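You operate a simulated robot arm through the tools that you are given. There is no shell and no other tool.

You are at the controls of a simulated robot arm. One attempt, no reset.

TASK
Stop the pump unit for service: vent valve open, pipe link and tank cap on the mat.
Fine: the mat on the pump unit; red switch off first; leave the ballast knob alone.

It is judged by the outcome, as a careful person would: the job done as asked, and still so three seconds after it is handed in. It fails if anything else is knocked over, pushed out of place, dropped, spilled or broken. A push-on lid holds only when it is set on centred and level and pressed home; a screw cap is set on level and turned clockwise until tight.

THE ROBOT
A 7-joint arm with a fingered hand, fixed in place. Base frame: the origin is on the floor under the middle of its stand, x ahead of it, y to its left, z up. Lengths are in m, angles in rad, forces in N, time in s.
With the tool pointing down near the work surface it reaches from about 0.1 to 0.72 m from the base axis. Its first joint turns from -1.204 to 3.002 rad. Payload 3.4 kg.
The tool frame sits at the grasp point between the pads (the TCP): z along the fingers, y along the line on which they close. The tips reach 0.039 m beyond it. The gripper opens to 0.18 m; its body begins 0.111 m behind the TCP. The gripper is a hand of 3 fingers: y runs from the thumb to the fingers, the wrist lies at [0, 0, -0.262] in the tool frame, and closing takes about 1.5 s.
Orientation is that of the tool frame in the base frame, as [roll, pitch, yaw] about the fixed x, y, z axes, in that order (R = Rz(yaw) Ry(pitch) Rx(roll)). With the fingers straight down and closing along the base's y, the tool's x points along the base's -x, its y along +y and its z along -z.

THE INTERFACE
- The arm moves only by the tool drive_tool. Its argument "series" is a list of rows, each an object (a shift or turn left out is 0, a gripper value left out holds the last) with "turn": the turn, a rotation vector about the tool's x, y, z in rad, a list of three; "delta_pos": the shift along the tool's x, y, z in cm, a list of three. In form: [{"turn": [rx, ry, rz], "delta_pos": [x, y, z]}, ...]. A call has 1 to 20 rows; each row shifts and turns the commanded pose from where the row before left it, along the tool's axes as they then stand. "hand" is the finger opening in cm, from 0 to 18, set as the call begins (left out, the last holds). Rows are played at 5 a second. More than 0.05 m and 0.15 rad between two rows, or a gripper value outside its range, and nothing of the call is played. Where a pose cannot be reached the arm comes as near as it can. A force on the tool above 80 N (or 10 N above the force at the start of the call, whichever is more), or a blocked arm, ends the call early, and 0.2 s more pass. Each finger travels about 0.072 m/s and halts on what it meets, pressing with about 23 N; the grip force reading is that of the motor and also rises with nothing between the fingers. The clock runs only during rows and for 0.2 s after the last one: add rows that do not move to give the fingers time. The reply holds the time, the measured pose of the TCP, the force on the tool along the base axes, the opening and the grip force, in the units named above and with some noise, with the torque about the TCP (base axes, N m) and any sound that the robot's microphone picked up.
- Cameras (640 x 400 px; columns grow to the right, rows downward): "scene" is fixed at [0.3996, 0.5011, 1.2554]; the picture's right is [-0.99, -0.15, 0.00], its down [-0.05, 0.30, -0.95] and it looks along [0.14, -0.94, -0.30] (base axes); focal length 352 px, centre (320, 200). "wrist" rides on the gripper at [0.063, -0.036, -0.128] in the tool frame; the picture's right is [0.50, 0.87, 0.00], its down [-0.75, 0.43, -0.49] and it looks along [-0.43, 0.25, 0.87] (tool axes); focal length 226 px, centre (320, 200). There is no depth. A picture from a camera that has moved, and an enlarged one, comes with that camera's place and axes in the base frame and with its lens.
- grab_frame(camera): a new picture of that camera. It takes no simulated time.
- lift_body(by): moves the trunk up (or, below 0, down) by that many m; the arm rides with it, the base frame stays. It gives what a move gives, with no picture.
- move_fingers(finger1, finger2, thumb_bend): sets how far each is bent, from 0 (flat) to 1 (curled in); at 0.3 the hand is open as for a grip, at 0.7 the pads meet at the TCP. One left out holds its place. A second passes; each finger stops where it meets its share of the squeeze, and holds until it gets a number again. A gripper value or a shape takes the hand back. It gives what a move gives, with no picture; readings hold the bend of each and the force on the fingers (four entries, about 0 where the hand has none), thumb and palm.
- grasp_type(shape): the hand has 3 fingers and takes this shape, open, in about a second: jaw (thumb against the fingers, like two jaws); tri (thumb and two fingers); tip (a fingertip pinch); poke (one finger out to press); point (the index stretched); flat (the hand flat); cup (the hand cupped); fist (a fist). The gripper value then closes the fingers along that shape, each until it touches; the sizes above hold for jaw. It gives what a move gives, with no picture.
- enlarge(camera, box): a new picture of the part [left, top, right, bottom] of that camera's present view, enlarged. It takes no simulated time.
- close_job(): hands the job in; it is judged then, once.

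Places have to be worked out from the pictures, the camera data and where the tool is seen. Open the gripper and draw the arm clear of the work before you hand the job in, unless the task says otherwise.

The tools are called after "Emit:" as a command line: name --argument value ..., lists and objects as JSON in quotes. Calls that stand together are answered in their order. drive_tool: Moves the arm, as the interface text tells. Its arguments: {"type":"object","properties":{"series":{"type":"array","items":{"type":"object","properties":{"turn":{"type":"array","items":{"type":"number"}},"delta_pos":{"type":"array","items":{"type":"number"}}}}},"hand":{"type":"number"}},"required":["series"]} The other tools are called the same way: lift_body (by) moves the trunk up or down; grasp_type (shape) gives the hand a shape; move_fingers (finger1, finger2, thumb_bend) moves the fingers one by one; grab_frame (camera) takes a picture; enlarge (camera, box) takes an enlarged picture of a part of a camera's view; close_job () hands the job in.

At the start:

```text
t: 0.0
ee_pos: [0.38, -0.3622, 1.2569]
tcp_rot: [3.14, 0.002, -3.141]
ft_force: [0.2, -0.6, 0.3]
ft_torque: [0.01, -0.01, -0.04]
opening: 0.1801
grip_force: 0.0
shape: jaw
bend: [0.3, 0.3, 0.3]
finger forces: [0.0, 0.0, 0.0, 0.0, 0.0, 0.1]
trunk travel left (down, up): [-0.325, 0.217]
```

scene: 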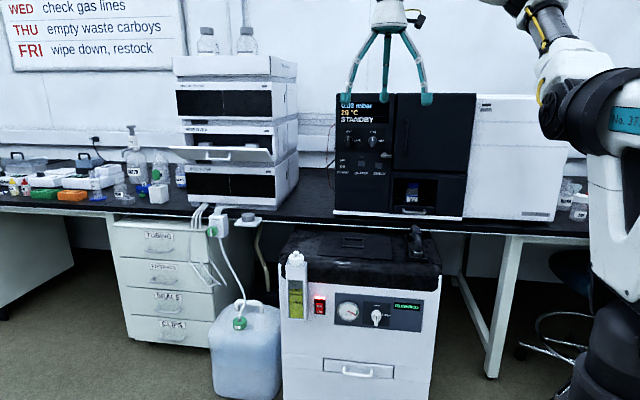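
wrist: 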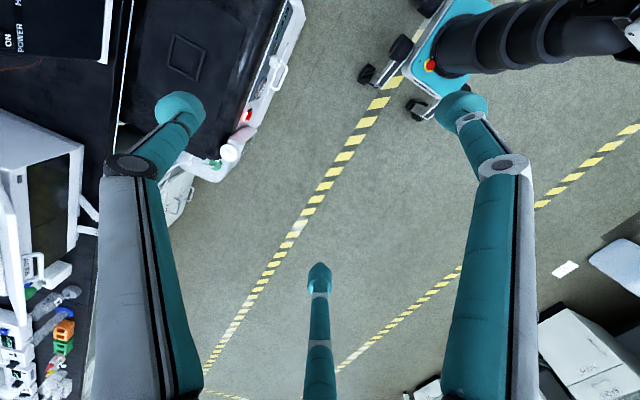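

I start by looking closely at the pump unit in the scene view to find the switch, valve, link, cap and mat.

Emit:
enlarge --camera "scene" --box '[270, 220, 450, 332]'

Emit:
enlarge --camera "scene" --box '[180, 190, 310, 400]'

Emit:
enlarge --camera "scene" --box '[320, 80, 600, 240]'

```text
3.56 times, centred on (360, 276) of scene
camera zoom: at [0.3996, 0.5011, 1.2554], right [-0.99, -0.15, 0.0], down [-0.05, 0.3, -0.95], along [0.14, -0.94, -0.3], focal length 1253 px, centre (178, -70)
```

zoom: 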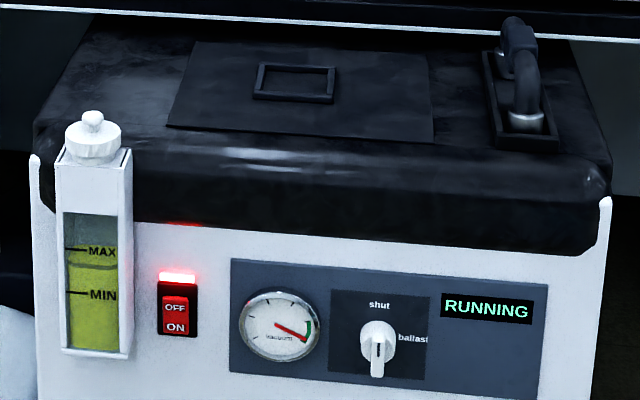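

```text
1.90 times, centred on (245, 295) of scene
camera zoom: at [0.3996, 0.5011, 1.2554], right [-0.99, -0.15, 0.0], down [-0.05, 0.3, -0.95], along [0.14, -0.94, -0.3], focal length 671 px, centre (463, 19)
```

zoom: 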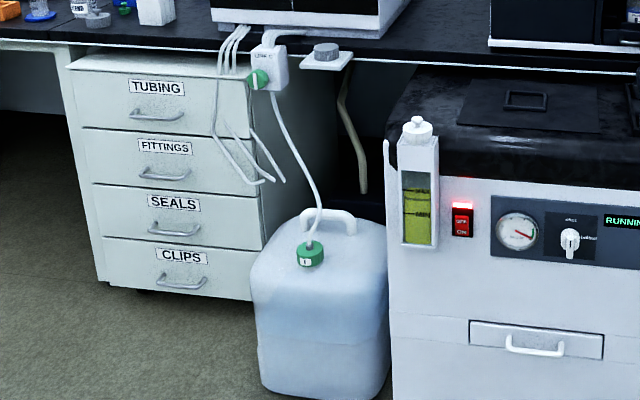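

```text
2.29 times, centred on (460, 160) of scene
camera zoom: at [0.3996, 0.5011, 1.2554], right [-0.99, -0.15, 0.0], down [-0.05, 0.3, -0.95], along [0.14, -0.94, -0.3], focal length 805 px, centre (0, 291)
```

zoom: 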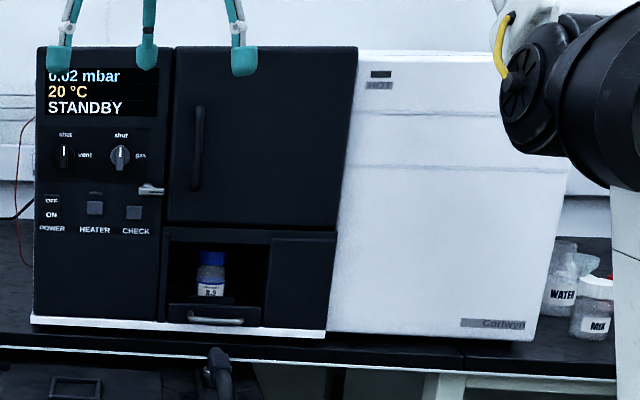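

The pump unit is roughly at x 0.55, y -0.55, z 0.57 (triangulated from both cameras). I zoom in more on the details.

Emit:
enlarge --camera "scene" --box '[310, 225, 440, 305]'

Emit:
enlarge --camera "scene" --box '[275, 240, 345, 330]'

Emit:
enlarge --camera "scene" --box '[330, 90, 430, 190]'

Emit:
enlarge --camera "wrist" --box '[100, 0, 320, 180]'

Emit:
enlarge --camera "scene" --box '[340, 280, 430, 336]'

```text
4.92 times, centred on (375, 265) of scene
camera zoom: at [0.3996, 0.5011, 1.2554], right [-0.99, -0.15, 0.0], down [-0.05, 0.3, -0.95], along [0.14, -0.94, -0.3], focal length 1734 px, centre (49, -120)
```

zoom: 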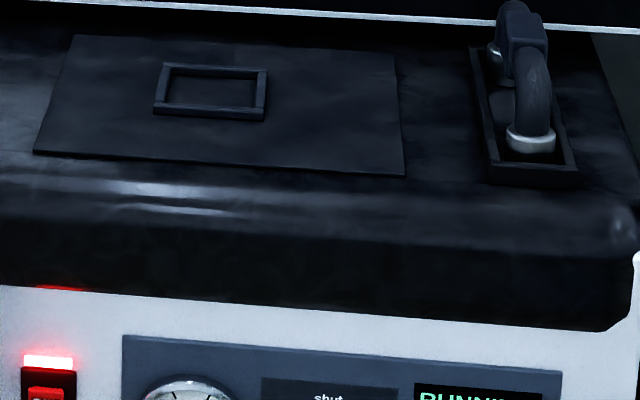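

```text
4.44 times, centred on (310, 285) of scene
camera zoom: at [0.3996, 0.5011, 1.2554], right [-0.99, -0.15, 0.0], down [-0.05, 0.3, -0.95], along [0.14, -0.94, -0.3], focal length 1566 px, centre (364, -178)
```

zoom: 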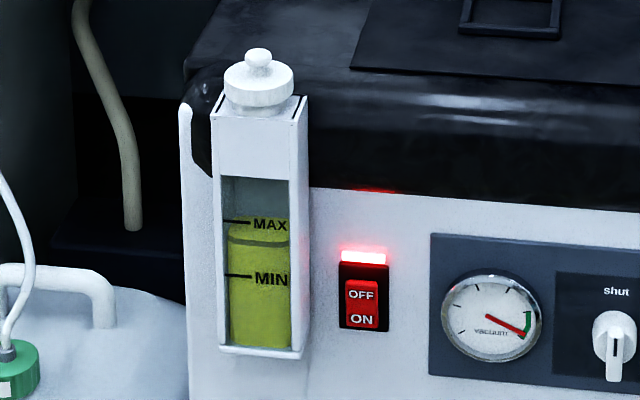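

```text
4.00 times, centred on (380, 140) of scene
camera zoom: at [0.3996, 0.5011, 1.2554], right [-0.99, -0.15, 0.0], down [-0.05, 0.3, -0.95], along [0.14, -0.94, -0.3], focal length 1409 px, centre (80, 440)
```

zoom: 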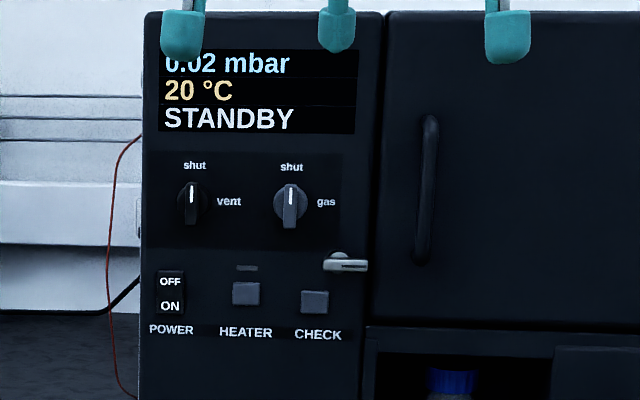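

```text
2.22 times, centred on (210, 90) of wrist
camera zoom: at [0.3175, -0.3991, 1.3857], right [-0.5, 0.87, 0.0], down [0.75, 0.43, 0.49], along [0.43, 0.25, -0.87], focal length 502 px, centre (564, 444)
```

zoom: 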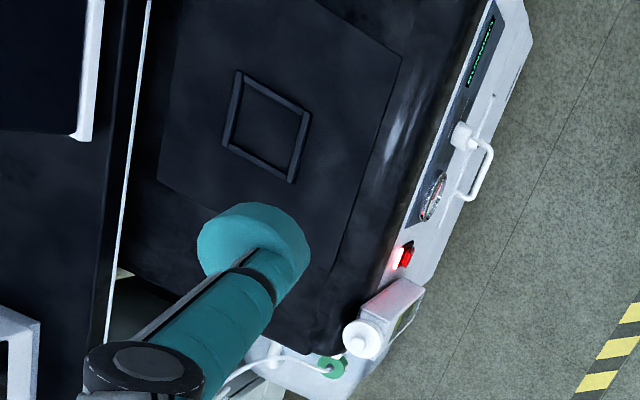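

```text
7.11 times, centred on (385, 308) of scene
camera zoom: at [0.3996, 0.5011, 1.2554], right [-0.99, -0.15, 0.0], down [-0.05, 0.3, -0.95], along [0.14, -0.94, -0.3], focal length 2505 px, centre (-142, -568)
```

zoom: 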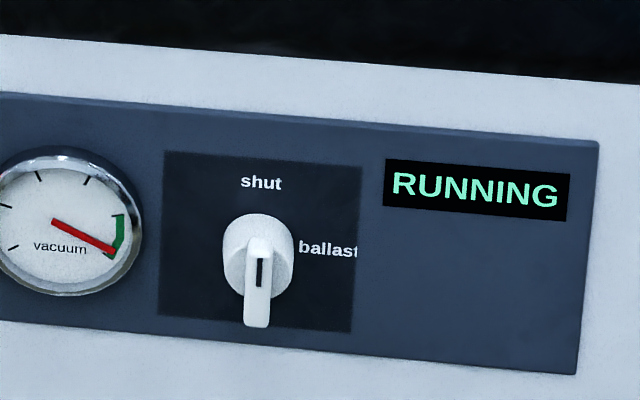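

The vent valve is the shut/vent knob on the bench instrument (about 0.49, -0.82, 1.07); the switch is at about (0.555, -0.54, 0.54), pump top z≈0.70, cap at (0.64, -0.53, 0.72). I put the hand in the poke shape while it is in free space to see where the finger lies.

Emit:
grasp_type --shape "poke"

Emit:
grab_frame --camera "wrist"

Emit:
enlarge --camera "scene" --box '[330, 0, 490, 120]'

```text
t: 0.9
ee_pos: [0.3778, -0.3587, 1.2597]
tcp_rot: [-3.138, 0.0, -3.141]
ft_force: [0.5, 0.1, 0.3]
ft_torque: [-0.01, -0.02, -0.01]
opening: 0.0
grip_force: 0.1
shape: poke
bend: [1.0, 1.0, 0.66]
finger forces: [0.0, 0.0, 0.0, 0.0, 0.0, 0.0]
trunk travel left (down, up): [-0.325, 0.217]
```

```text
taken
camera wrist: at [0.3166, -0.3933, 1.3876], right [-0.5, 0.87, 0.0], down [0.75, 0.44, 0.49], along [0.43, 0.24, -0.87], focal length 226 px, centre (320, 200)
```

wrist: 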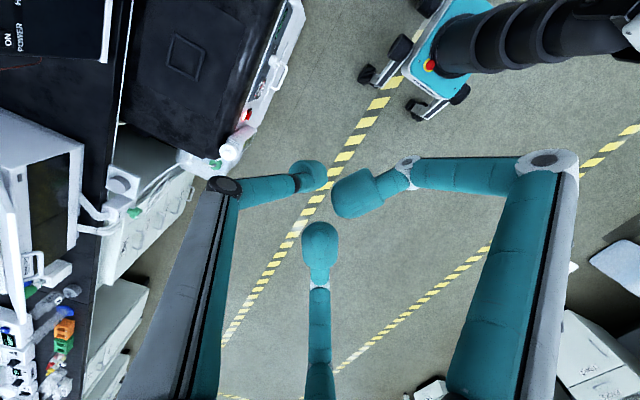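

```text
3.33 times, centred on (410, 60) of scene
camera zoom: at [0.3996, 0.5011, 1.2554], right [-0.99, -0.15, 0.0], down [-0.05, 0.3, -0.95], along [0.14, -0.94, -0.3], focal length 1174 px, centre (20, 667)
```

zoom: 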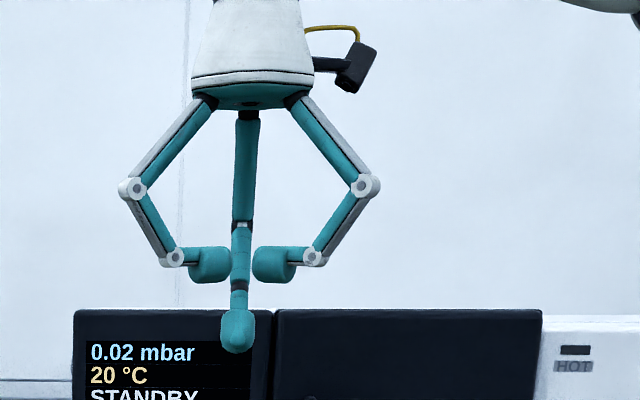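

In poke the thumb is extended: its tip sits about at tool (0, -0.008, 0.045). I now turn the tool to point at -y (turn about tool x) while shifting toward x≈0.54, still high in free space.

Emit:
drive_tool --series '[{"turn": [0.1428, 0, 0], "delta_pos": [-1.5, 0, 0]}, {"turn": [0.1428, 0, 0], "delta_pos": [-1.5, 0, 0]}, {"turn": [0.1428, 0, 0], "delta_pos": [-1.5, 0, 0]}, {"turn": [0.1428, 0, 0], "delta_pos": [-1.5, 0, 0]}, {"turn": [0.1428, 0, 0], "delta_pos": [-1.5, 0, 0]}, {"turn": [0.1428, 0, 0], "delta_pos": [-1.5, 0, 0]}, {"turn": [0.1428, 0, 0], "delta_pos": [-1.5, 0, 0]}, {"turn": [0.1428, 0, 0], "delta_pos": [-1.5, 0, 0]}, {"turn": [0.1428, 0, 0], "delta_pos": [-1.5, 0, 0]}, {"turn": [0.1428, 0, 0], "delta_pos": [-1.5, 0, 0]}, {"turn": [0.1428, 0, 0], "delta_pos": [-1.5, 0, 0]}, {}]'

Emit:
grab_frame --camera "wrist"

Emit:
grab_frame --camera "scene"

```text
t: 3.5
ee_pos: [0.5226, -0.5296, 1.2323]
tcp_rot: [-1.573, 0.003, -3.136]
ft_force: [-0.6, 0.7, 0.4]
ft_torque: [0.0, -0.05, 0.02]
opening: 0.0
grip_force: 0.0
shape: poke
bend: [1.0, 1.0, 0.66]
finger forces: [0.1, 0.0, 0.1, 0.0, 0.1, 0.0]
out of reach, approached as far as the arm can: row 7, 8, 9, 10, 11
trunk travel left (down, up): [-0.325, 0.217]
```

```text
taken
camera wrist: at [0.46, -0.4009, 1.2694], right [-0.5, 0.0, -0.87], down [0.75, 0.5, -0.43], along [0.43, -0.87, -0.25], focal length 226 px, centre (320, 200)
```

wrist: 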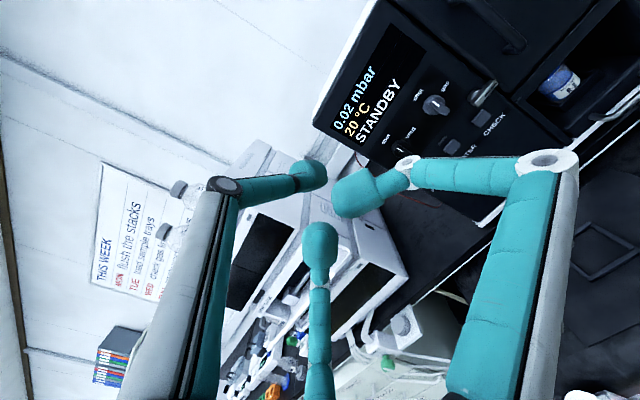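

```text
taken
```

scene: 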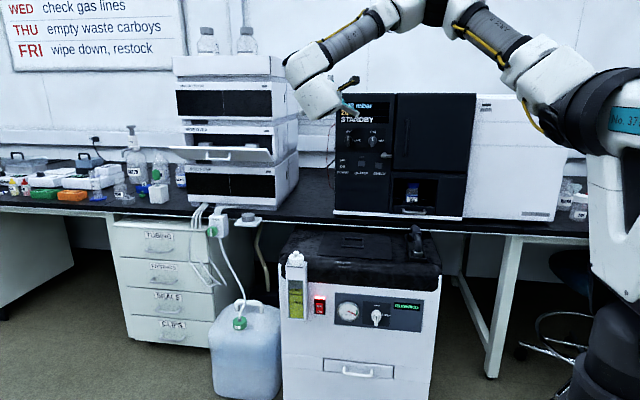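

The instrument panel is now in view and the arm is at (0.523, -0.530, 1.232). I lower the trunk fully, since the switch is low (z≈0.54) and the path below is free to z≈0.9.

Emit:
lift_body --by -0.3

Emit:
grab_frame --camera "wrist"

Emit:
grab_frame --camera "scene"

```text
t: 6.5
ee_pos: [0.6025, -0.5272, 0.742]
tcp_rot: [-1.577, -0.404, -3.134]
ft_force: [-2.7, 26.0, 2.2]
ft_torque: [1.13, 0.04, 0.82]
opening: 0.0
grip_force: 0.0
shape: poke
bend: [1.0, 1.0, 0.66]
finger forces: [0.1, 25.6, 0.0, 0.1, 0.1, 0.1]
trunk travel left (down, up): [-0.025, 0.517]
```

```text
taken
camera wrist: at [0.5594, -0.3994, 0.801], right [-0.8, 0.0, -0.6], down [0.52, 0.5, -0.69], along [0.3, -0.87, -0.4], focal length 226 px, centre (320, 200)
```

wrist: 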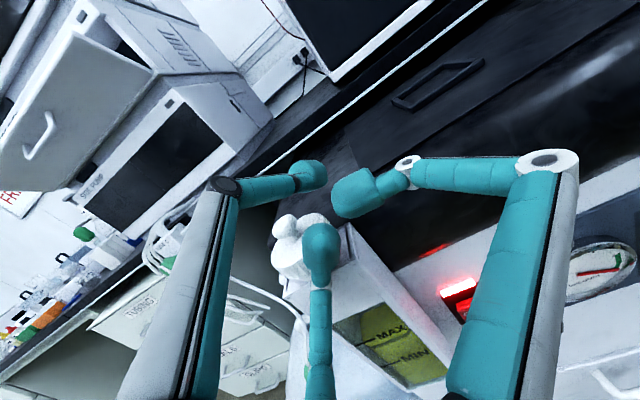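

```text
taken
```

scene: 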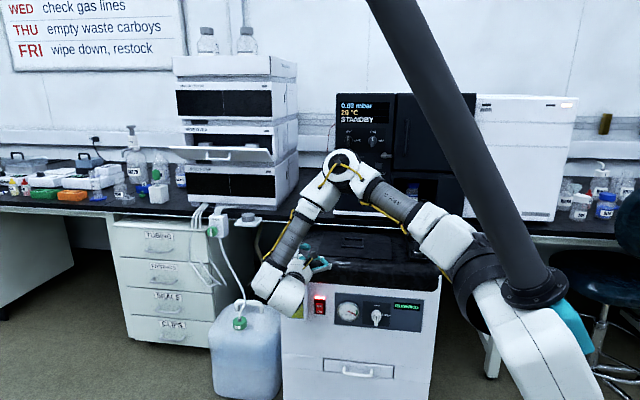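

The arm swung lower than expected and one finger is pressing with about 26 N near the tank cap. I look closely before backing off.

Emit:
enlarge --camera "wrist" --box '[220, 140, 420, 320]'

Emit:
enlarge --camera "scene" --box '[250, 230, 350, 330]'

```text
2.22 times, centred on (320, 230) of wrist
camera zoom: at [0.5594, -0.3994, 0.801], right [-0.8, 0.0, -0.6], down [0.52, 0.5, -0.69], along [0.3, -0.87, -0.4], focal length 502 px, centre (320, 133)
```

zoom: 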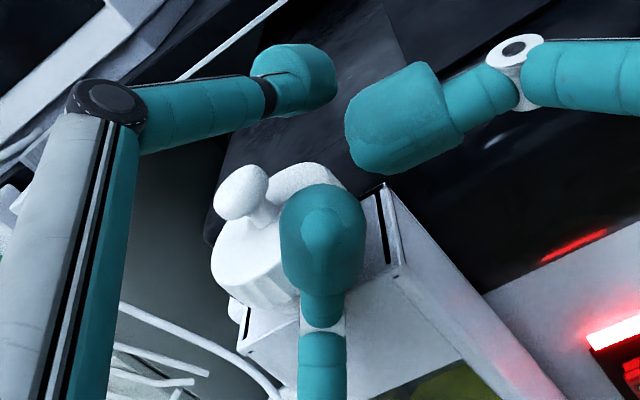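

```text
4.00 times, centred on (300, 280) of scene
camera zoom: at [0.3996, 0.5011, 1.2554], right [-0.99, -0.15, 0.0], down [-0.05, 0.3, -0.95], along [0.14, -0.94, -0.3], focal length 1409 px, centre (400, -120)
```

zoom: 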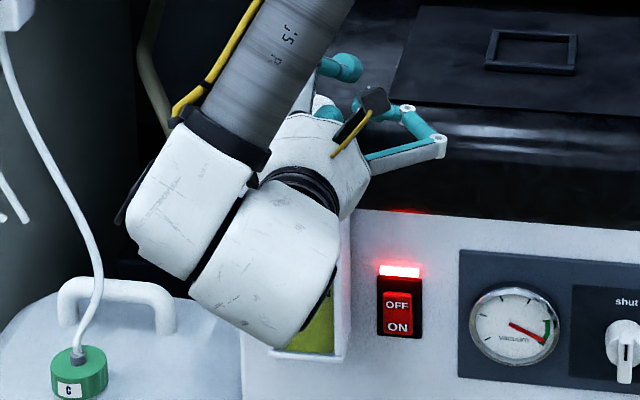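

The cap looks still seated; a folded finger is pressing it from the front. I back off a small step along tool -z (base +y) and check how the commanded pose behaves.

Emit:
drive_tool --series '[{"delta_pos": [0, 0, -1]}]'

Emit:
grab_frame --camera "wrist"

```text
t: 6.9
ee_pos: [0.6021, -0.5264, 0.7437]
tcp_rot: [-1.572, -0.401, -3.136]
ft_force: [-3.2, 19.6, 1.5]
ft_torque: [0.83, 0.11, 0.68]
opening: 0.0002
grip_force: 0.0
shape: poke
bend: [1.0, 1.0, 0.66]
finger forces: [0.0, 19.2, 0.0, 0.0, 0.0, 0.0]
out of reach, approached as far as the arm can: row 1
trunk travel left (down, up): [-0.025, 0.517]
```

```text
taken
camera wrist: at [0.5595, -0.3983, 0.8016], right [-0.8, 0.0, -0.6], down [0.52, 0.5, -0.69], along [0.3, -0.87, -0.4], focal length 226 px, centre (320, 200)
```

wrist: 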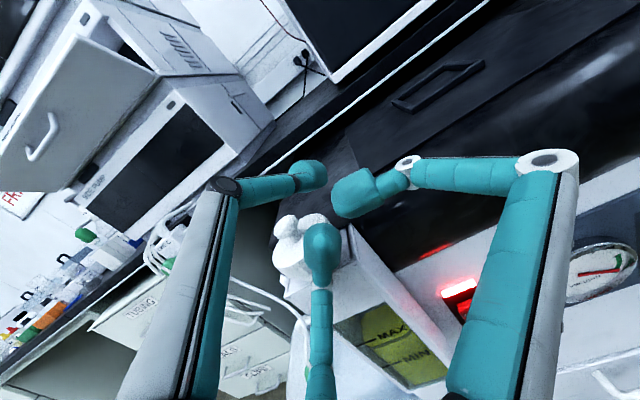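

The arm reports this -y pointing pose as at its limit, so it cannot retreat straight. I tip the tool slightly back toward pointing down, which swings the touching finger away from the cap.

Emit:
drive_tool --series '[{"turn": [-0.1, -0.05, 0]}]'

```text
t: 7.3
ee_pos: [0.6018, -0.5295, 0.7428]
tcp_rot: [-1.697, -0.395, -3.082]
ft_force: [-3.3, 10.9, 2.2]
ft_torque: [0.39, 0.05, 0.37]
opening: 0.0
grip_force: 0.0
shape: poke
bend: [1.0, 1.0, 0.66]
finger forces: [0.0, 12.0, 0.1, 0.1, 0.1, 0.0]
trunk travel left (down, up): [-0.025, 0.517]
heard: snap
```

A snap was heard and the pose is now reachable; force fell to 12 N. I check the cap.

Emit:
enlarge --camera "wrist" --box '[220, 140, 420, 320]'

Emit:
enlarge --camera "scene" --box '[250, 230, 350, 330]'

```text
2.22 times, centred on (320, 230) of wrist
camera zoom: at [0.5581, -0.4094, 0.8152], right [-0.8, 0.06, -0.6], down [0.52, 0.57, -0.63], along [0.3, -0.82, -0.49], focal length 502 px, centre (320, 133)
```

zoom: 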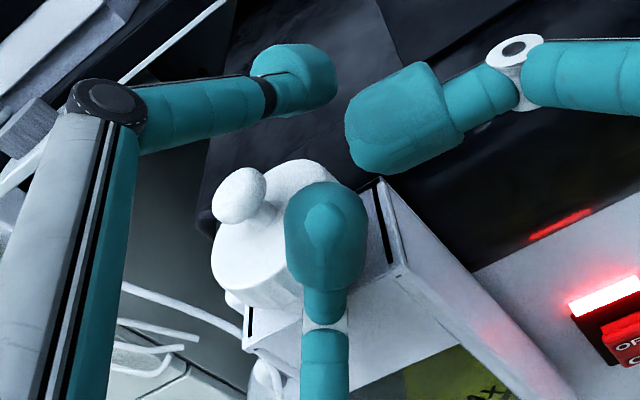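

```text
4.00 times, centred on (300, 280) of scene
camera zoom: at [0.3996, 0.5011, 1.2554], right [-0.99, -0.15, 0.0], down [-0.05, 0.3, -0.95], along [0.14, -0.94, -0.3], focal length 1409 px, centre (400, -120)
```

zoom: 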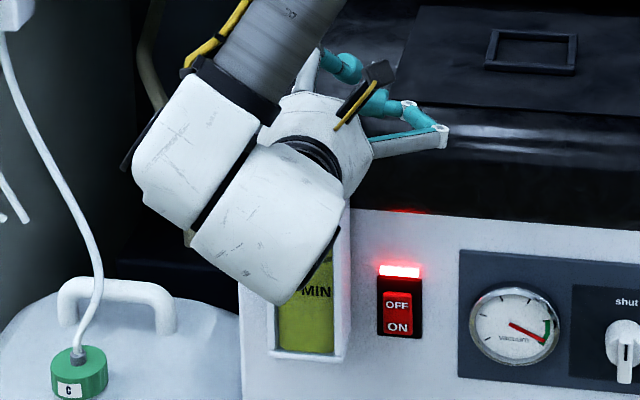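

The cap still sits on the tank. I retreat further along tool -z in small steps.

Emit:
drive_tool --series '[{"turn": [-0.05, 0, 0], "delta_pos": [0, 0, -0.7]}, {"turn": [-0.05, 0, 0], "delta_pos": [0, 0, -0.7]}]'

Emit:
grab_frame --camera "wrist"

```text
t: 7.9
ee_pos: [0.6031, -0.5142, 0.7445]
tcp_rot: [-1.794, -0.398, -3.084]
ft_force: [0.0, -0.5, -0.2]
ft_torque: [-0.01, 0.01, -0.02]
opening: 0.0
grip_force: 0.1
shape: poke
bend: [1.0, 1.0, 0.66]
finger forces: [0.1, 0.0, 0.0, 0.1, 0.1, 0.1]
trunk travel left (down, up): [-0.025, 0.517]
heard: snap
```

```text
taken
camera wrist: at [0.5638, -0.3993, 0.8275], right [-0.8, 0.15, -0.58], down [0.54, 0.61, -0.58], along [0.27, -0.78, -0.56], focal length 226 px, centre (320, 200)
```

wrist: 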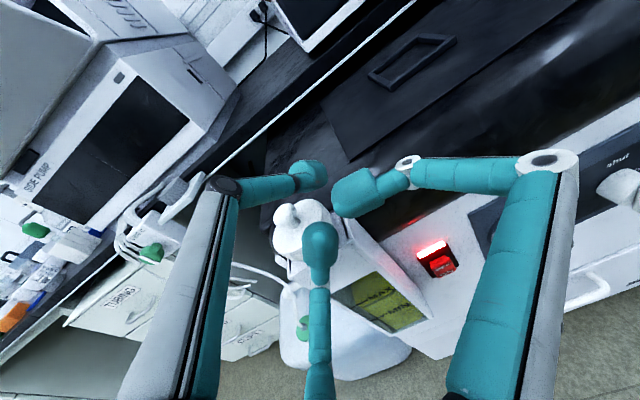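

Contact is gone. I now draw the hand back and up, away from the tank, tipping it further down so the arm gains room.

Emit:
drive_tool --series '[{"turn": [-0.05, 0, 0], "delta_pos": [0.475, -0.95, -2.26]}, {"turn": [-0.1, 0, 0], "delta_pos": [0.475, -1.1, -2.2]}, {"turn": [-0.1, 0, 0], "delta_pos": [0.475, -1.3, -2.1]}, {"turn": [-0.1, 0, 0], "delta_pos": [0.475, -1.3, -2.1]}]'

Emit:
grab_frame --camera "wrist"

Emit:
grab_frame --camera "scene"

```text
t: 8.9
ee_pos: [0.6098, -0.4466, 0.8193]
tcp_rot: [-2.146, -0.398, -3.084]
ft_force: [0.6, -0.4, 0.9]
ft_torque: [0.0, -0.04, 0.0]
opening: 0.0
grip_force: 0.1
shape: poke
bend: [1.0, 1.0, 0.66]
finger forces: [0.0, 0.0, 0.1, 0.0, 0.0, 0.1]
trunk travel left (down, up): [-0.025, 0.517]
```

```text
taken
camera wrist: at [0.5861, -0.3593, 0.9349], right [-0.77, 0.43, -0.48], down [0.62, 0.69, -0.38], along [0.16, -0.59, -0.79], focal length 226 px, centre (320, 200)
```

wrist: 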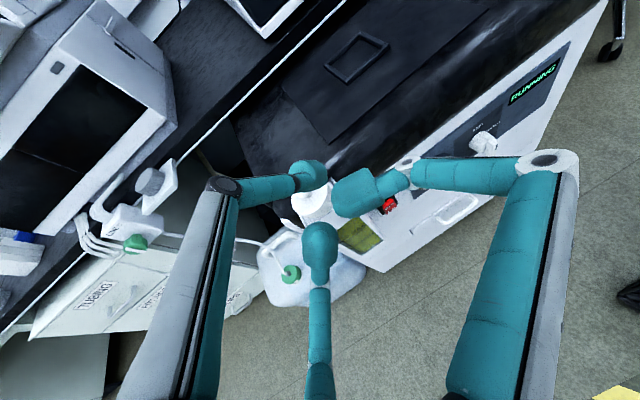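

```text
taken
```

scene: 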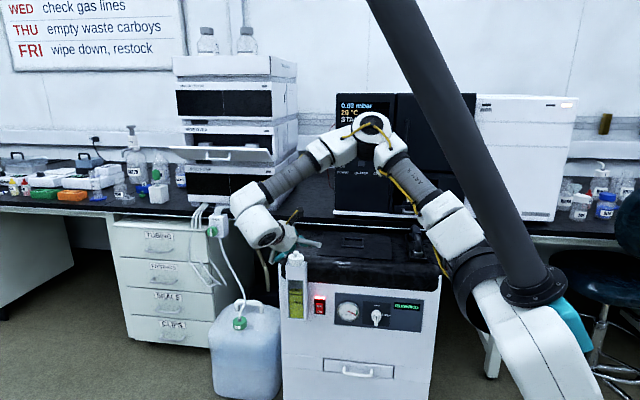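

Emit:
enlarge --camera "scene" --box '[270, 220, 350, 330]'

Emit:
enlarge --camera "wrist" --box '[240, 130, 440, 280]'

```text
3.64 times, centred on (310, 275) of scene
camera zoom: at [0.3996, 0.5011, 1.2554], right [-0.99, -0.15, 0.0], down [-0.05, 0.3, -0.95], along [0.14, -0.94, -0.3], focal length 1281 px, centre (356, -73)
```

zoom: 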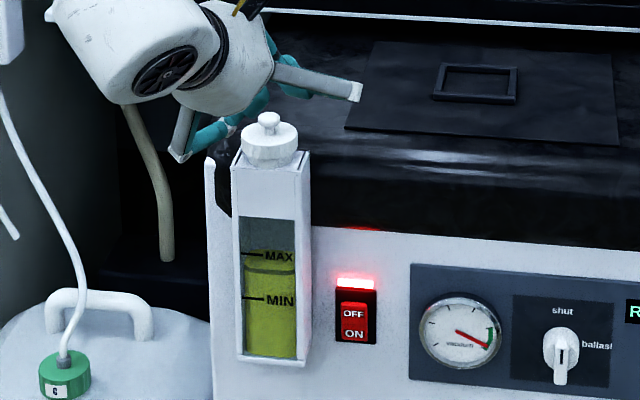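

```text
2.67 times, centred on (340, 205) of wrist
camera zoom: at [0.5861, -0.3593, 0.9349], right [-0.77, 0.43, -0.48], down [0.62, 0.69, -0.38], along [0.16, -0.59, -0.79], focal length 603 px, centre (267, 187)
```

zoom: 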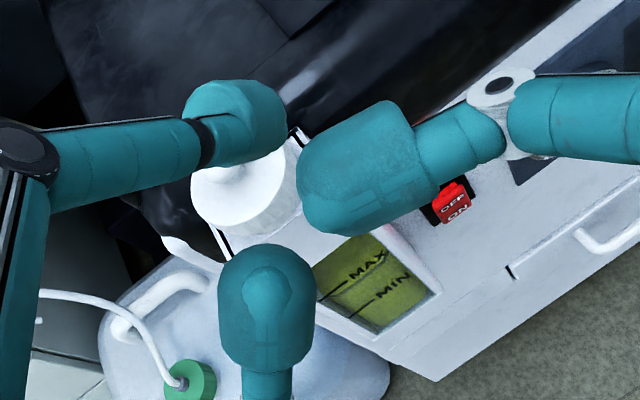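

The cap is still centred on its tank. The OFF half triangulates to (0.558, -0.548, 0.531); I first yaw the tool 0.45 rad about vertical so it points more outward and keeps the hand away from the tank.

Emit:
drive_tool --series '[{"turn": [0.058, -0.116, -0.0753]}, {"turn": [0.058, -0.116, -0.0753]}, {"turn": [0.058, -0.116, -0.0753]}]'

```text
t: 9.7
ee_pos: [0.6086, -0.4462, 0.8172]
tcp_rot: [-2.144, -0.398, -2.63]
ft_force: [0.5, 0.5, 0.2]
ft_torque: [0.01, -0.03, -0.01]
opening: 0.0
grip_force: 0.1
shape: poke
bend: [1.0, 1.0, 0.66]
finger forces: [0.0, 0.0, 0.0, 0.1, 0.0, 0.1]
trunk travel left (down, up): [-0.025, 0.517]
```

Now I shift toward -x first, clear of the tank, then descend in front of the panel to just before the switch.

Emit:
drive_tool --series '[{"delta_pos": [2.94, 2.0, -0.82]}, {"delta_pos": [2.94, 2.0, -0.82]}, {"delta_pos": [-1.48, 2.866, 1.696]}, {"delta_pos": [-1.48, 2.866, 1.696]}, {"delta_pos": [-1.48, 2.866, 1.696]}, {"delta_pos": [-1.48, 2.866, 1.696]}, {"delta_pos": [-1.48, 2.866, 1.696]}, {"delta_pos": [-1.48, 2.866, 1.696]}, {"delta_pos": [-1.48, 2.866, 1.696]}, {}]'

Emit:
grab_frame --camera "wrist"

Emit:
enlarge --camera "scene" --box '[240, 220, 440, 345]'

```text
t: 11.9
ee_pos: [0.5372, -0.436, 0.5628]
tcp_rot: [-2.145, -0.398, -2.634]
ft_force: [0.2, 0.0, 0.3]
ft_torque: [0.02, 0.02, 0.03]
opening: 0.0002
grip_force: 0.0
shape: poke
bend: [1.0, 1.0, 0.66]
finger forces: [0.0, 0.1, 0.1, 0.1, 0.0, 0.0]
trunk travel left (down, up): [-0.025, 0.517]
```

```text
taken
camera wrist: at [0.4788, -0.3701, 0.6796], right [-0.88, 0.05, -0.48], down [0.26, 0.89, -0.38], along [0.4, -0.46, -0.79], focal length 226 px, centre (320, 200)
```

wrist: 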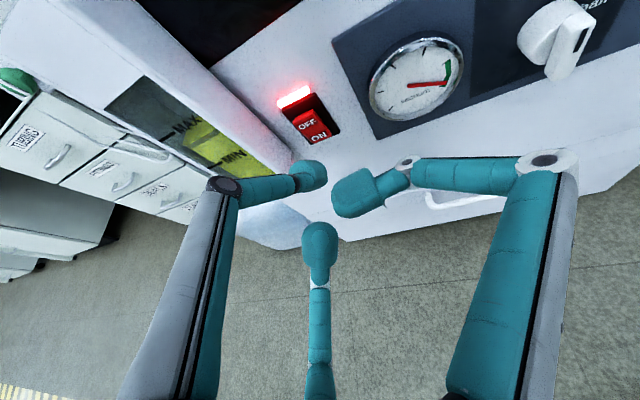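

```text
3.20 times, centred on (340, 282) of scene
camera zoom: at [0.3996, 0.5011, 1.2554], right [-0.99, -0.15, 0.0], down [-0.05, 0.3, -0.95], along [0.14, -0.94, -0.3], focal length 1127 px, centre (256, -64)
```

zoom: 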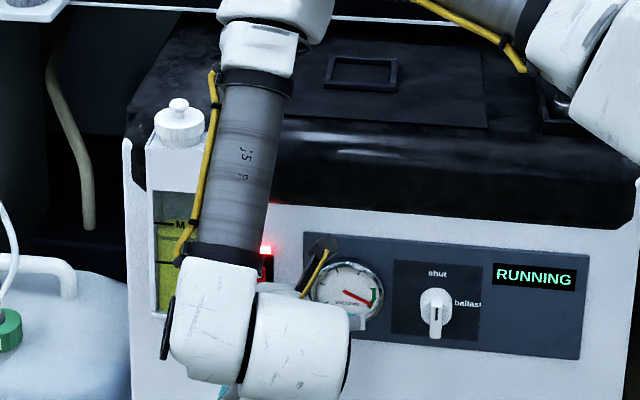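

OFF checks out at about (0.560, -0.548, 0.532) and the thumb tip is around (0.552, -0.476, 0.546). I close most of the gap, then check again.

Emit:
drive_tool --series '[{"delta_pos": [0.48, -0.39, 1.67]}, {"delta_pos": [0.48, -0.39, 1.67]}, {"delta_pos": [0.48, -0.39, 1.67]}]'

Emit:
enlarge --camera "wrist" --box '[220, 70, 420, 230]'

```text
t: 12.7
ee_pos: [0.5447, -0.4921, 0.5521]
tcp_rot: [-2.147, -0.397, -2.634]
ft_force: [0.6, -0.8, 0.6]
ft_torque: [0.0, 0.01, 0.03]
opening: 0.0
grip_force: 0.1
shape: poke
bend: [1.0, 1.0, 0.66]
finger forces: [0.0, 0.0, 0.0, 0.0, 0.0, 0.0]
trunk travel left (down, up): [-0.025, 0.517]
```

```text
2.50 times, centred on (320, 150) of wrist
camera zoom: at [0.4849, -0.423, 0.6688], right [-0.88, 0.05, -0.48], down [0.26, 0.89, -0.38], along [0.4, -0.46, -0.79], focal length 565 px, centre (320, 325)
```

zoom: 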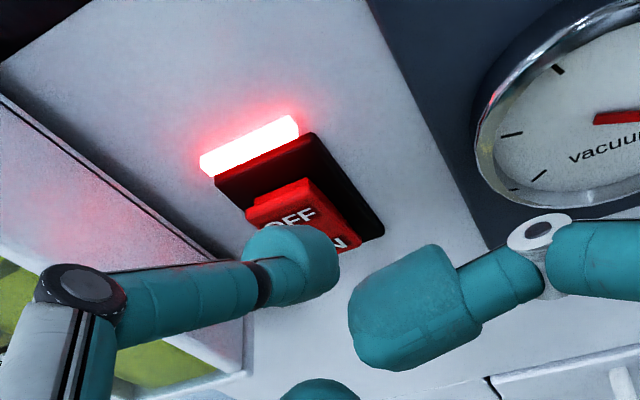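

The tip is about 1 cm short and slightly low relative to the OFF half, whose top edge stands proud. I raise 0.8 cm and press in small steps along -y.

Emit:
drive_tool --series '[{"delta_pos": [0.31, -0.618, -0.4]}, {"delta_pos": [0.224, -0.158, 0.418]}, {"delta_pos": [0.18, -0.127, 0.334]}]'

Emit:
enlarge --camera "wrist" --box '[220, 70, 420, 230]'

```text
t: 13.5
ee_pos: [0.543, -0.4983, 0.56]
tcp_rot: [-2.147, -0.398, -2.634]
ft_force: [-0.3, 0.1, 0.2]
ft_torque: [0.0, 0.02, 0.01]
opening: 0.0002
grip_force: 0.0
shape: poke
bend: [1.0, 1.0, 0.66]
finger forces: [0.0, 0.1, 0.0, 0.0, 0.1, 0.1]
trunk travel left (down, up): [-0.025, 0.517]
```

```text
2.50 times, centred on (320, 150) of wrist
camera zoom: at [0.4837, -0.4309, 0.6764], right [-0.88, 0.05, -0.48], down [0.26, 0.89, -0.38], along [0.4, -0.46, -0.79], focal length 565 px, centre (320, 325)
```

zoom: 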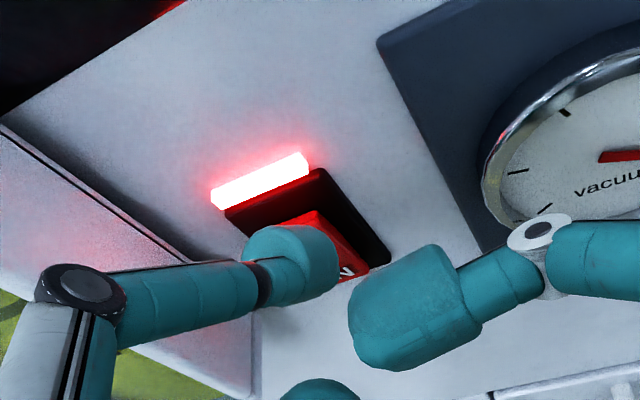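

The tip covers the OFF half. I shift 0.3 cm toward -x for centring and press on in small steps.

Emit:
drive_tool --series '[{"delta_pos": [0.242, 0.165, -0.067]}, {"delta_pos": [0.18, -0.127, 0.334]}, {"delta_pos": [0.18, -0.127, 0.334]}]'

Emit:
enlarge --camera "wrist" --box '[220, 70, 420, 230]'

```text
t: 14.3
ee_pos: [0.5394, -0.506, 0.5599]
tcp_rot: [-2.145, -0.398, -2.633]
ft_force: [0.5, -0.2, -0.4]
ft_torque: [-0.01, 0.04, 0.0]
opening: 0.0003
grip_force: 0.0
shape: poke
bend: [1.0, 1.0, 0.66]
finger forces: [0.0, 0.0, 0.1, 0.1, 0.1, 0.1]
trunk travel left (down, up): [-0.025, 0.517]
```

```text
2.50 times, centred on (320, 150) of wrist
camera zoom: at [0.481, -0.4389, 0.6771], right [-0.88, 0.05, -0.48], down [0.26, 0.89, -0.38], along [0.4, -0.46, -0.79], focal length 565 px, centre (320, 325)
```

zoom: 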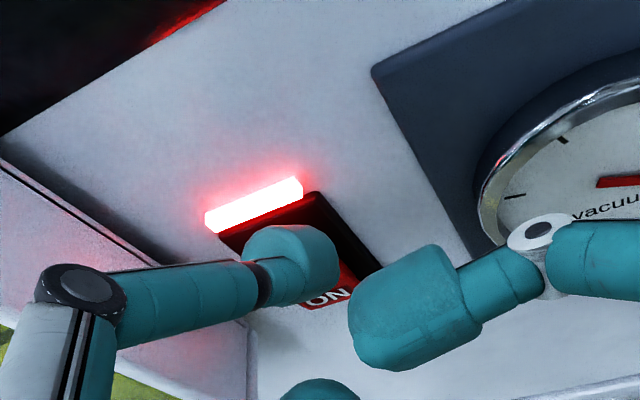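

Still no contact force; the tip hides OFF with ON visible below. I continue pressing.

Emit:
drive_tool --series '[{"delta_pos": [0.18, -0.127, 0.334]}, {"delta_pos": [0.18, -0.127, 0.334]}]'

Emit:
enlarge --camera "wrist" --box '[220, 70, 420, 230]'

```text
t: 14.9
ee_pos: [0.5401, -0.5141, 0.5612]
tcp_rot: [-2.146, -0.398, -2.634]
ft_force: [-0.2, -1.4, 0.1]
ft_torque: [0.06, 0.02, -0.03]
opening: 0.0001
grip_force: 0.1
shape: poke
bend: [1.0, 1.0, 0.66]
finger forces: [0.0, 0.1, 0.1, 0.0, 0.0, 0.0]
trunk travel left (down, up): [-0.025, 0.517]
```

```text
2.50 times, centred on (320, 150) of wrist
camera zoom: at [0.481, -0.4461, 0.6772], right [-0.88, 0.05, -0.48], down [0.26, 0.89, -0.38], along [0.4, -0.46, -0.79], focal length 565 px, centre (320, 325)
```

zoom: 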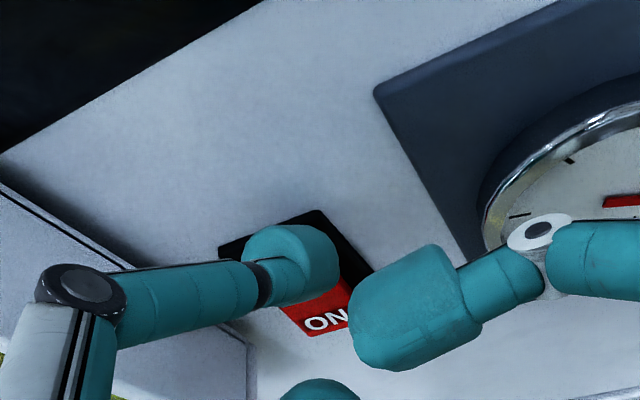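

The red light went out: the switch has tipped to OFF. I back straight out along +y and confirm with the scene camera.

Emit:
drive_tool --series '[{"delta_pos": [-0.672, 0.476, -1.254]}, {"delta_pos": [-0.896, 0.634, -1.672]}, {"delta_pos": [-0.896, 0.634, -1.672]}, {"delta_pos": [-0.896, 0.634, -1.672]}, {"delta_pos": [-0.896, 0.634, -1.672]}]'

Emit:
grab_frame --camera "wrist"

Emit:
enlarge --camera "scene" --box '[240, 220, 440, 345]'

```text
t: 16.1
ee_pos: [0.5396, -0.4189, 0.5633]
tcp_rot: [-2.145, -0.398, -2.633]
ft_force: [0.5, -0.1, 0.4]
ft_torque: [0.01, -0.02, -0.03]
opening: 0.0
grip_force: 0.1
shape: poke
bend: [1.0, 1.0, 0.66]
finger forces: [0.0, 0.0, 0.0, 0.0, 0.0, 0.0]
trunk travel left (down, up): [-0.025, 0.517]
```

```text
taken
camera wrist: at [0.4811, -0.3518, 0.6783], right [-0.88, 0.05, -0.48], down [0.26, 0.89, -0.38], along [0.4, -0.46, -0.79], focal length 226 px, centre (320, 200)
```

wrist: 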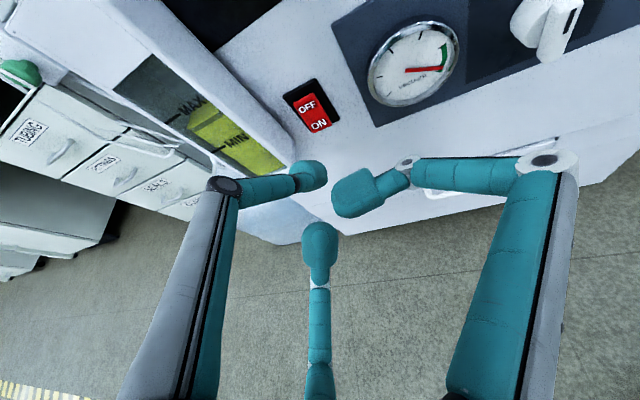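

```text
3.20 times, centred on (340, 282) of scene
camera zoom: at [0.3996, 0.5011, 1.2554], right [-0.99, -0.15, 0.0], down [-0.05, 0.3, -0.95], along [0.14, -0.94, -0.3], focal length 1127 px, centre (256, -64)
```

zoom: 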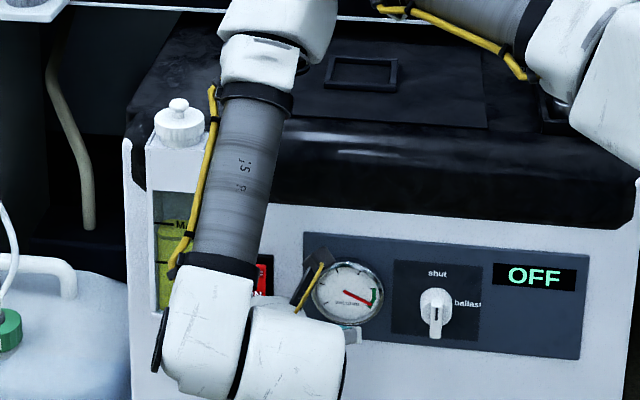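

The pump display now reads OFF and the switch rocker is flipped; ballast untouched. Next the vent valve: I raise the trunk (path above is clear) and then choose a hand shape.

Emit:
lift_body --by 0.25

Emit:
grasp_type --shape "tip"

Emit:
grab_frame --camera "wrist"

Emit:
grab_frame --camera "scene"

```text
t: 18.7
ee_pos: [0.5413, -0.4207, 0.8331]
tcp_rot: [-2.127, -0.361, -2.639]
ft_force: [0.7, 0.0, 0.9]
ft_torque: [-0.02, 0.0, 0.0]
opening: 0.0
grip_force: 0.0
shape: poke
bend: [1.0, 1.0, 0.66]
finger forces: [0.0, 0.1, 0.0, 0.0, 0.0, 0.1]
trunk travel left (down, up): [-0.275, 0.267]
```

```text
t: 19.6
ee_pos: [0.5413, -0.4198, 0.8335]
tcp_rot: [-2.127, -0.359, -2.639]
ft_force: [-0.6, 0.3, -0.8]
ft_torque: [-0.03, 0.02, 0.03]
opening: 0.1797
grip_force: 0.1
shape: tip
bend: [0.3, 0.3, 0.3]
finger forces: [0.1, 0.0, 0.0, 0.0, 0.0, 0.0]
trunk travel left (down, up): [-0.275, 0.267]
```

```text
taken
camera wrist: at [0.4777, -0.353, 0.9473], right [-0.86, 0.05, -0.51], down [0.27, 0.89, -0.37], along [0.44, -0.46, -0.78], focal length 226 px, centre (320, 200)
```

wrist: 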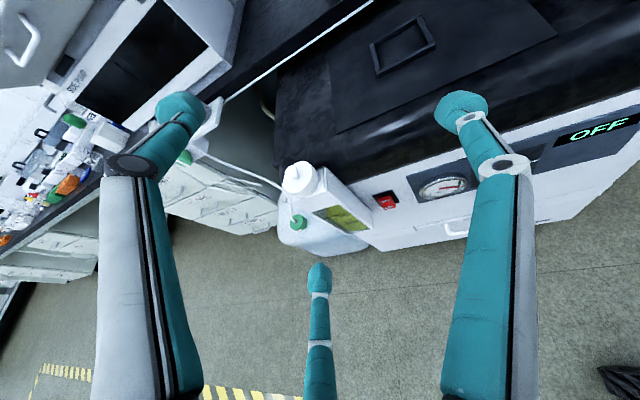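

```text
taken
```

scene: 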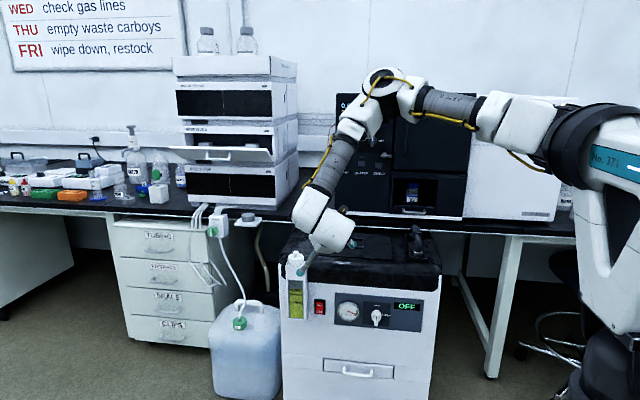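

Trunk raised; the TIP shape starts fully open. I carry the hand up and forward to about (0.49, -0.58, 1.05) with the fingers closing to 6 cm, well clear of bench and instrument.

Emit:
drive_tool --hand 6 --series '[{"delta_pos": [3.145, -3.297, 0.237]}, {"delta_pos": [3.145, -3.297, 0.237]}, {"delta_pos": [3.145, -3.297, 0.237]}, {"delta_pos": [3.145, -3.297, 0.237]}, {"delta_pos": [3.145, -3.297, 0.237]}, {"delta_pos": [3.145, -3.297, 0.237]}, {}]'

Emit:
grab_frame --camera "wrist"

Emit:
grab_frame --camera "scene"

```text
t: 21.2
ee_pos: [0.4923, -0.5786, 1.0489]
tcp_rot: [-2.126, -0.362, -2.638]
ft_force: [1.0, 0.5, 0.6]
ft_torque: [-0.04, 0.01, -0.02]
opening: 0.0602
grip_force: 0.0
shape: tip
bend: [0.72, 0.72, 0.74]
finger forces: [0.1, 0.0, 0.0, 0.0, 0.0, 0.0]
trunk travel left (down, up): [-0.275, 0.267]
```

```text
taken
camera wrist: at [0.43, -0.5112, 1.1629], right [-0.86, 0.05, -0.51], down [0.27, 0.89, -0.37], along [0.44, -0.46, -0.78], focal length 226 px, centre (320, 200)
```

wrist: 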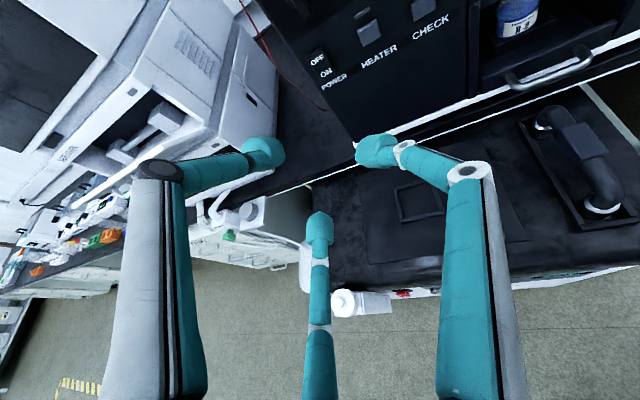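

```text
taken
```

scene: 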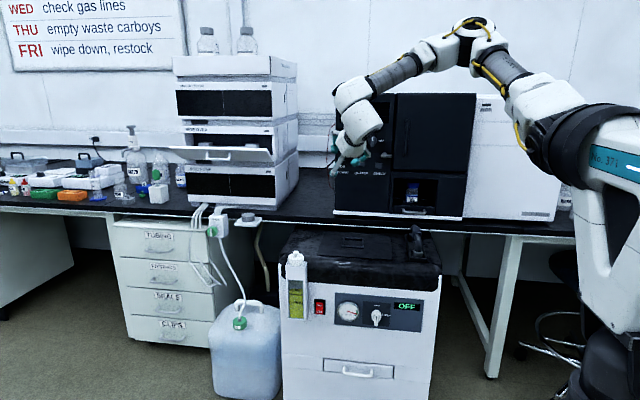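

Good overhead view of the pipe link here; I enlarge it for later while I'm at this pose.

Emit:
enlarge --camera "wrist" --box '[480, 60, 640, 260]'

Emit:
enlarge --camera "scene" --box '[390, 215, 450, 265]'

Emit:
enlarge --camera "scene" --box '[320, 80, 420, 180]'

```text
2.00 times, centred on (560, 160) of wrist
camera zoom: at [0.43, -0.5112, 1.1629], right [-0.86, 0.05, -0.51], down [0.27, 0.89, -0.37], along [0.44, -0.46, -0.78], focal length 452 px, centre (-160, 280)
```

zoom: 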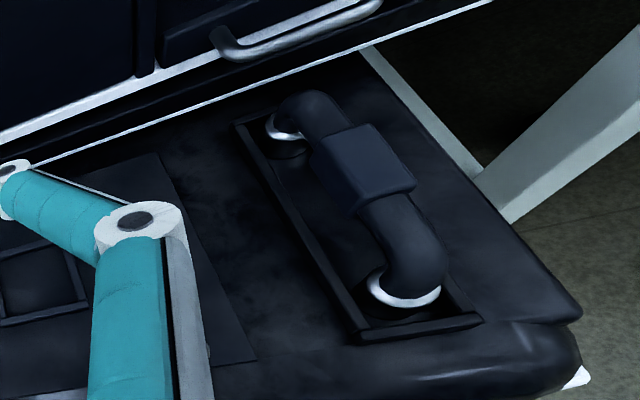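

```text
8.00 times, centred on (420, 240) of scene
camera zoom: at [0.3996, 0.5011, 1.2554], right [-0.99, -0.15, 0.0], down [-0.05, 0.3, -0.95], along [0.14, -0.94, -0.3], focal length 2818 px, centre (-480, -120)
```

zoom: 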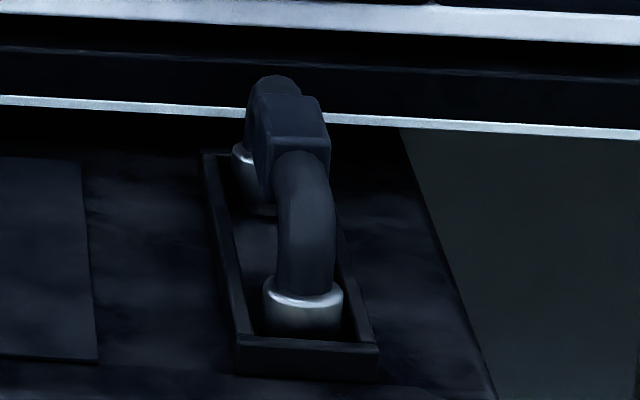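

```text
4.00 times, centred on (370, 130) of scene
camera zoom: at [0.3996, 0.5011, 1.2554], right [-0.99, -0.15, 0.0], down [-0.05, 0.3, -0.95], along [0.14, -0.94, -0.3], focal length 1409 px, centre (120, 480)
```

zoom: 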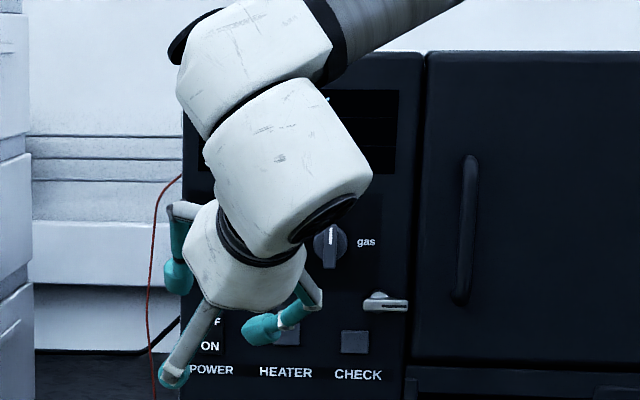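

Now I rotate the tool to point straight at the panel (-y) with the thumb on the +x side, easing forward slightly.

Emit:
drive_tool --series '[{"turn": [0.00527, 0.06803, -0.1162], "delta_pos": [0, 0, 0.8]}, {"turn": [0.00527, 0.06803, -0.1162], "delta_pos": [0, 0, 0.8]}, {"turn": [0.00527, 0.06803, -0.1162], "delta_pos": [0, 0, 0.8]}, {"turn": [0.00527, 0.06803, -0.1162], "delta_pos": [0, 0, 0.8]}, {"turn": [0.00527, 0.06803, -0.1162], "delta_pos": [0, 0, 0.8]}, {"turn": [0.00527, 0.06803, -0.1162], "delta_pos": [0, 0, 0.8]}, {"turn": [0.00527, 0.06803, -0.1162], "delta_pos": [0, 0, 0.8]}, {"turn": [0.00527, 0.06803, -0.1162], "delta_pos": [0, 0, 0.8]}, {"turn": [0.00527, 0.06803, -0.1162], "delta_pos": [0, 0, 0.8]}, {}]'

Emit:
grab_frame --camera "wrist"

Emit:
grab_frame --camera "scene"

```text
t: 23.4
ee_pos: [0.4991, -0.6472, 1.0289]
tcp_rot: [0.587, -1.567, 0.983]
ft_force: [0.1, 0.0, -0.3]
ft_torque: [-0.01, 0.01, -0.04]
opening: 0.0599
grip_force: 0.0
shape: tip
bend: [0.72, 0.72, 0.74]
finger forces: [0.0, 0.0, 0.1, 0.0, 0.0, 0.0]
trunk travel left (down, up): [-0.275, 0.267]
```

```text
taken
camera wrist: at [0.5364, -0.519, 1.0917], right [-0.87, 0.0, 0.5], down [-0.44, 0.49, -0.75], along [-0.25, -0.87, -0.42], focal length 226 px, centre (320, 200)
```

wrist: 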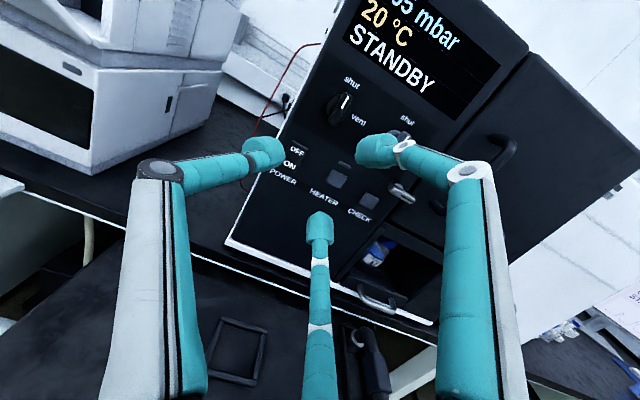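

```text
taken
```

scene: 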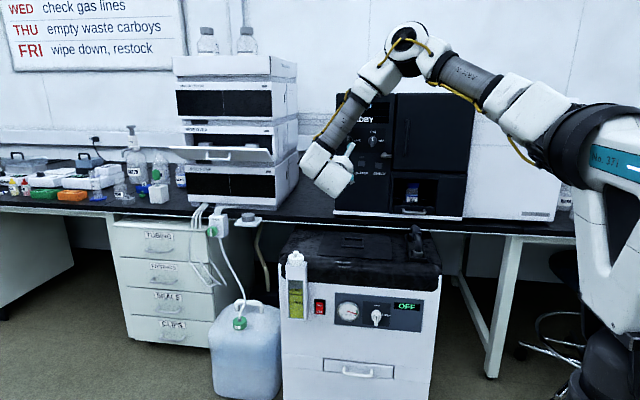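

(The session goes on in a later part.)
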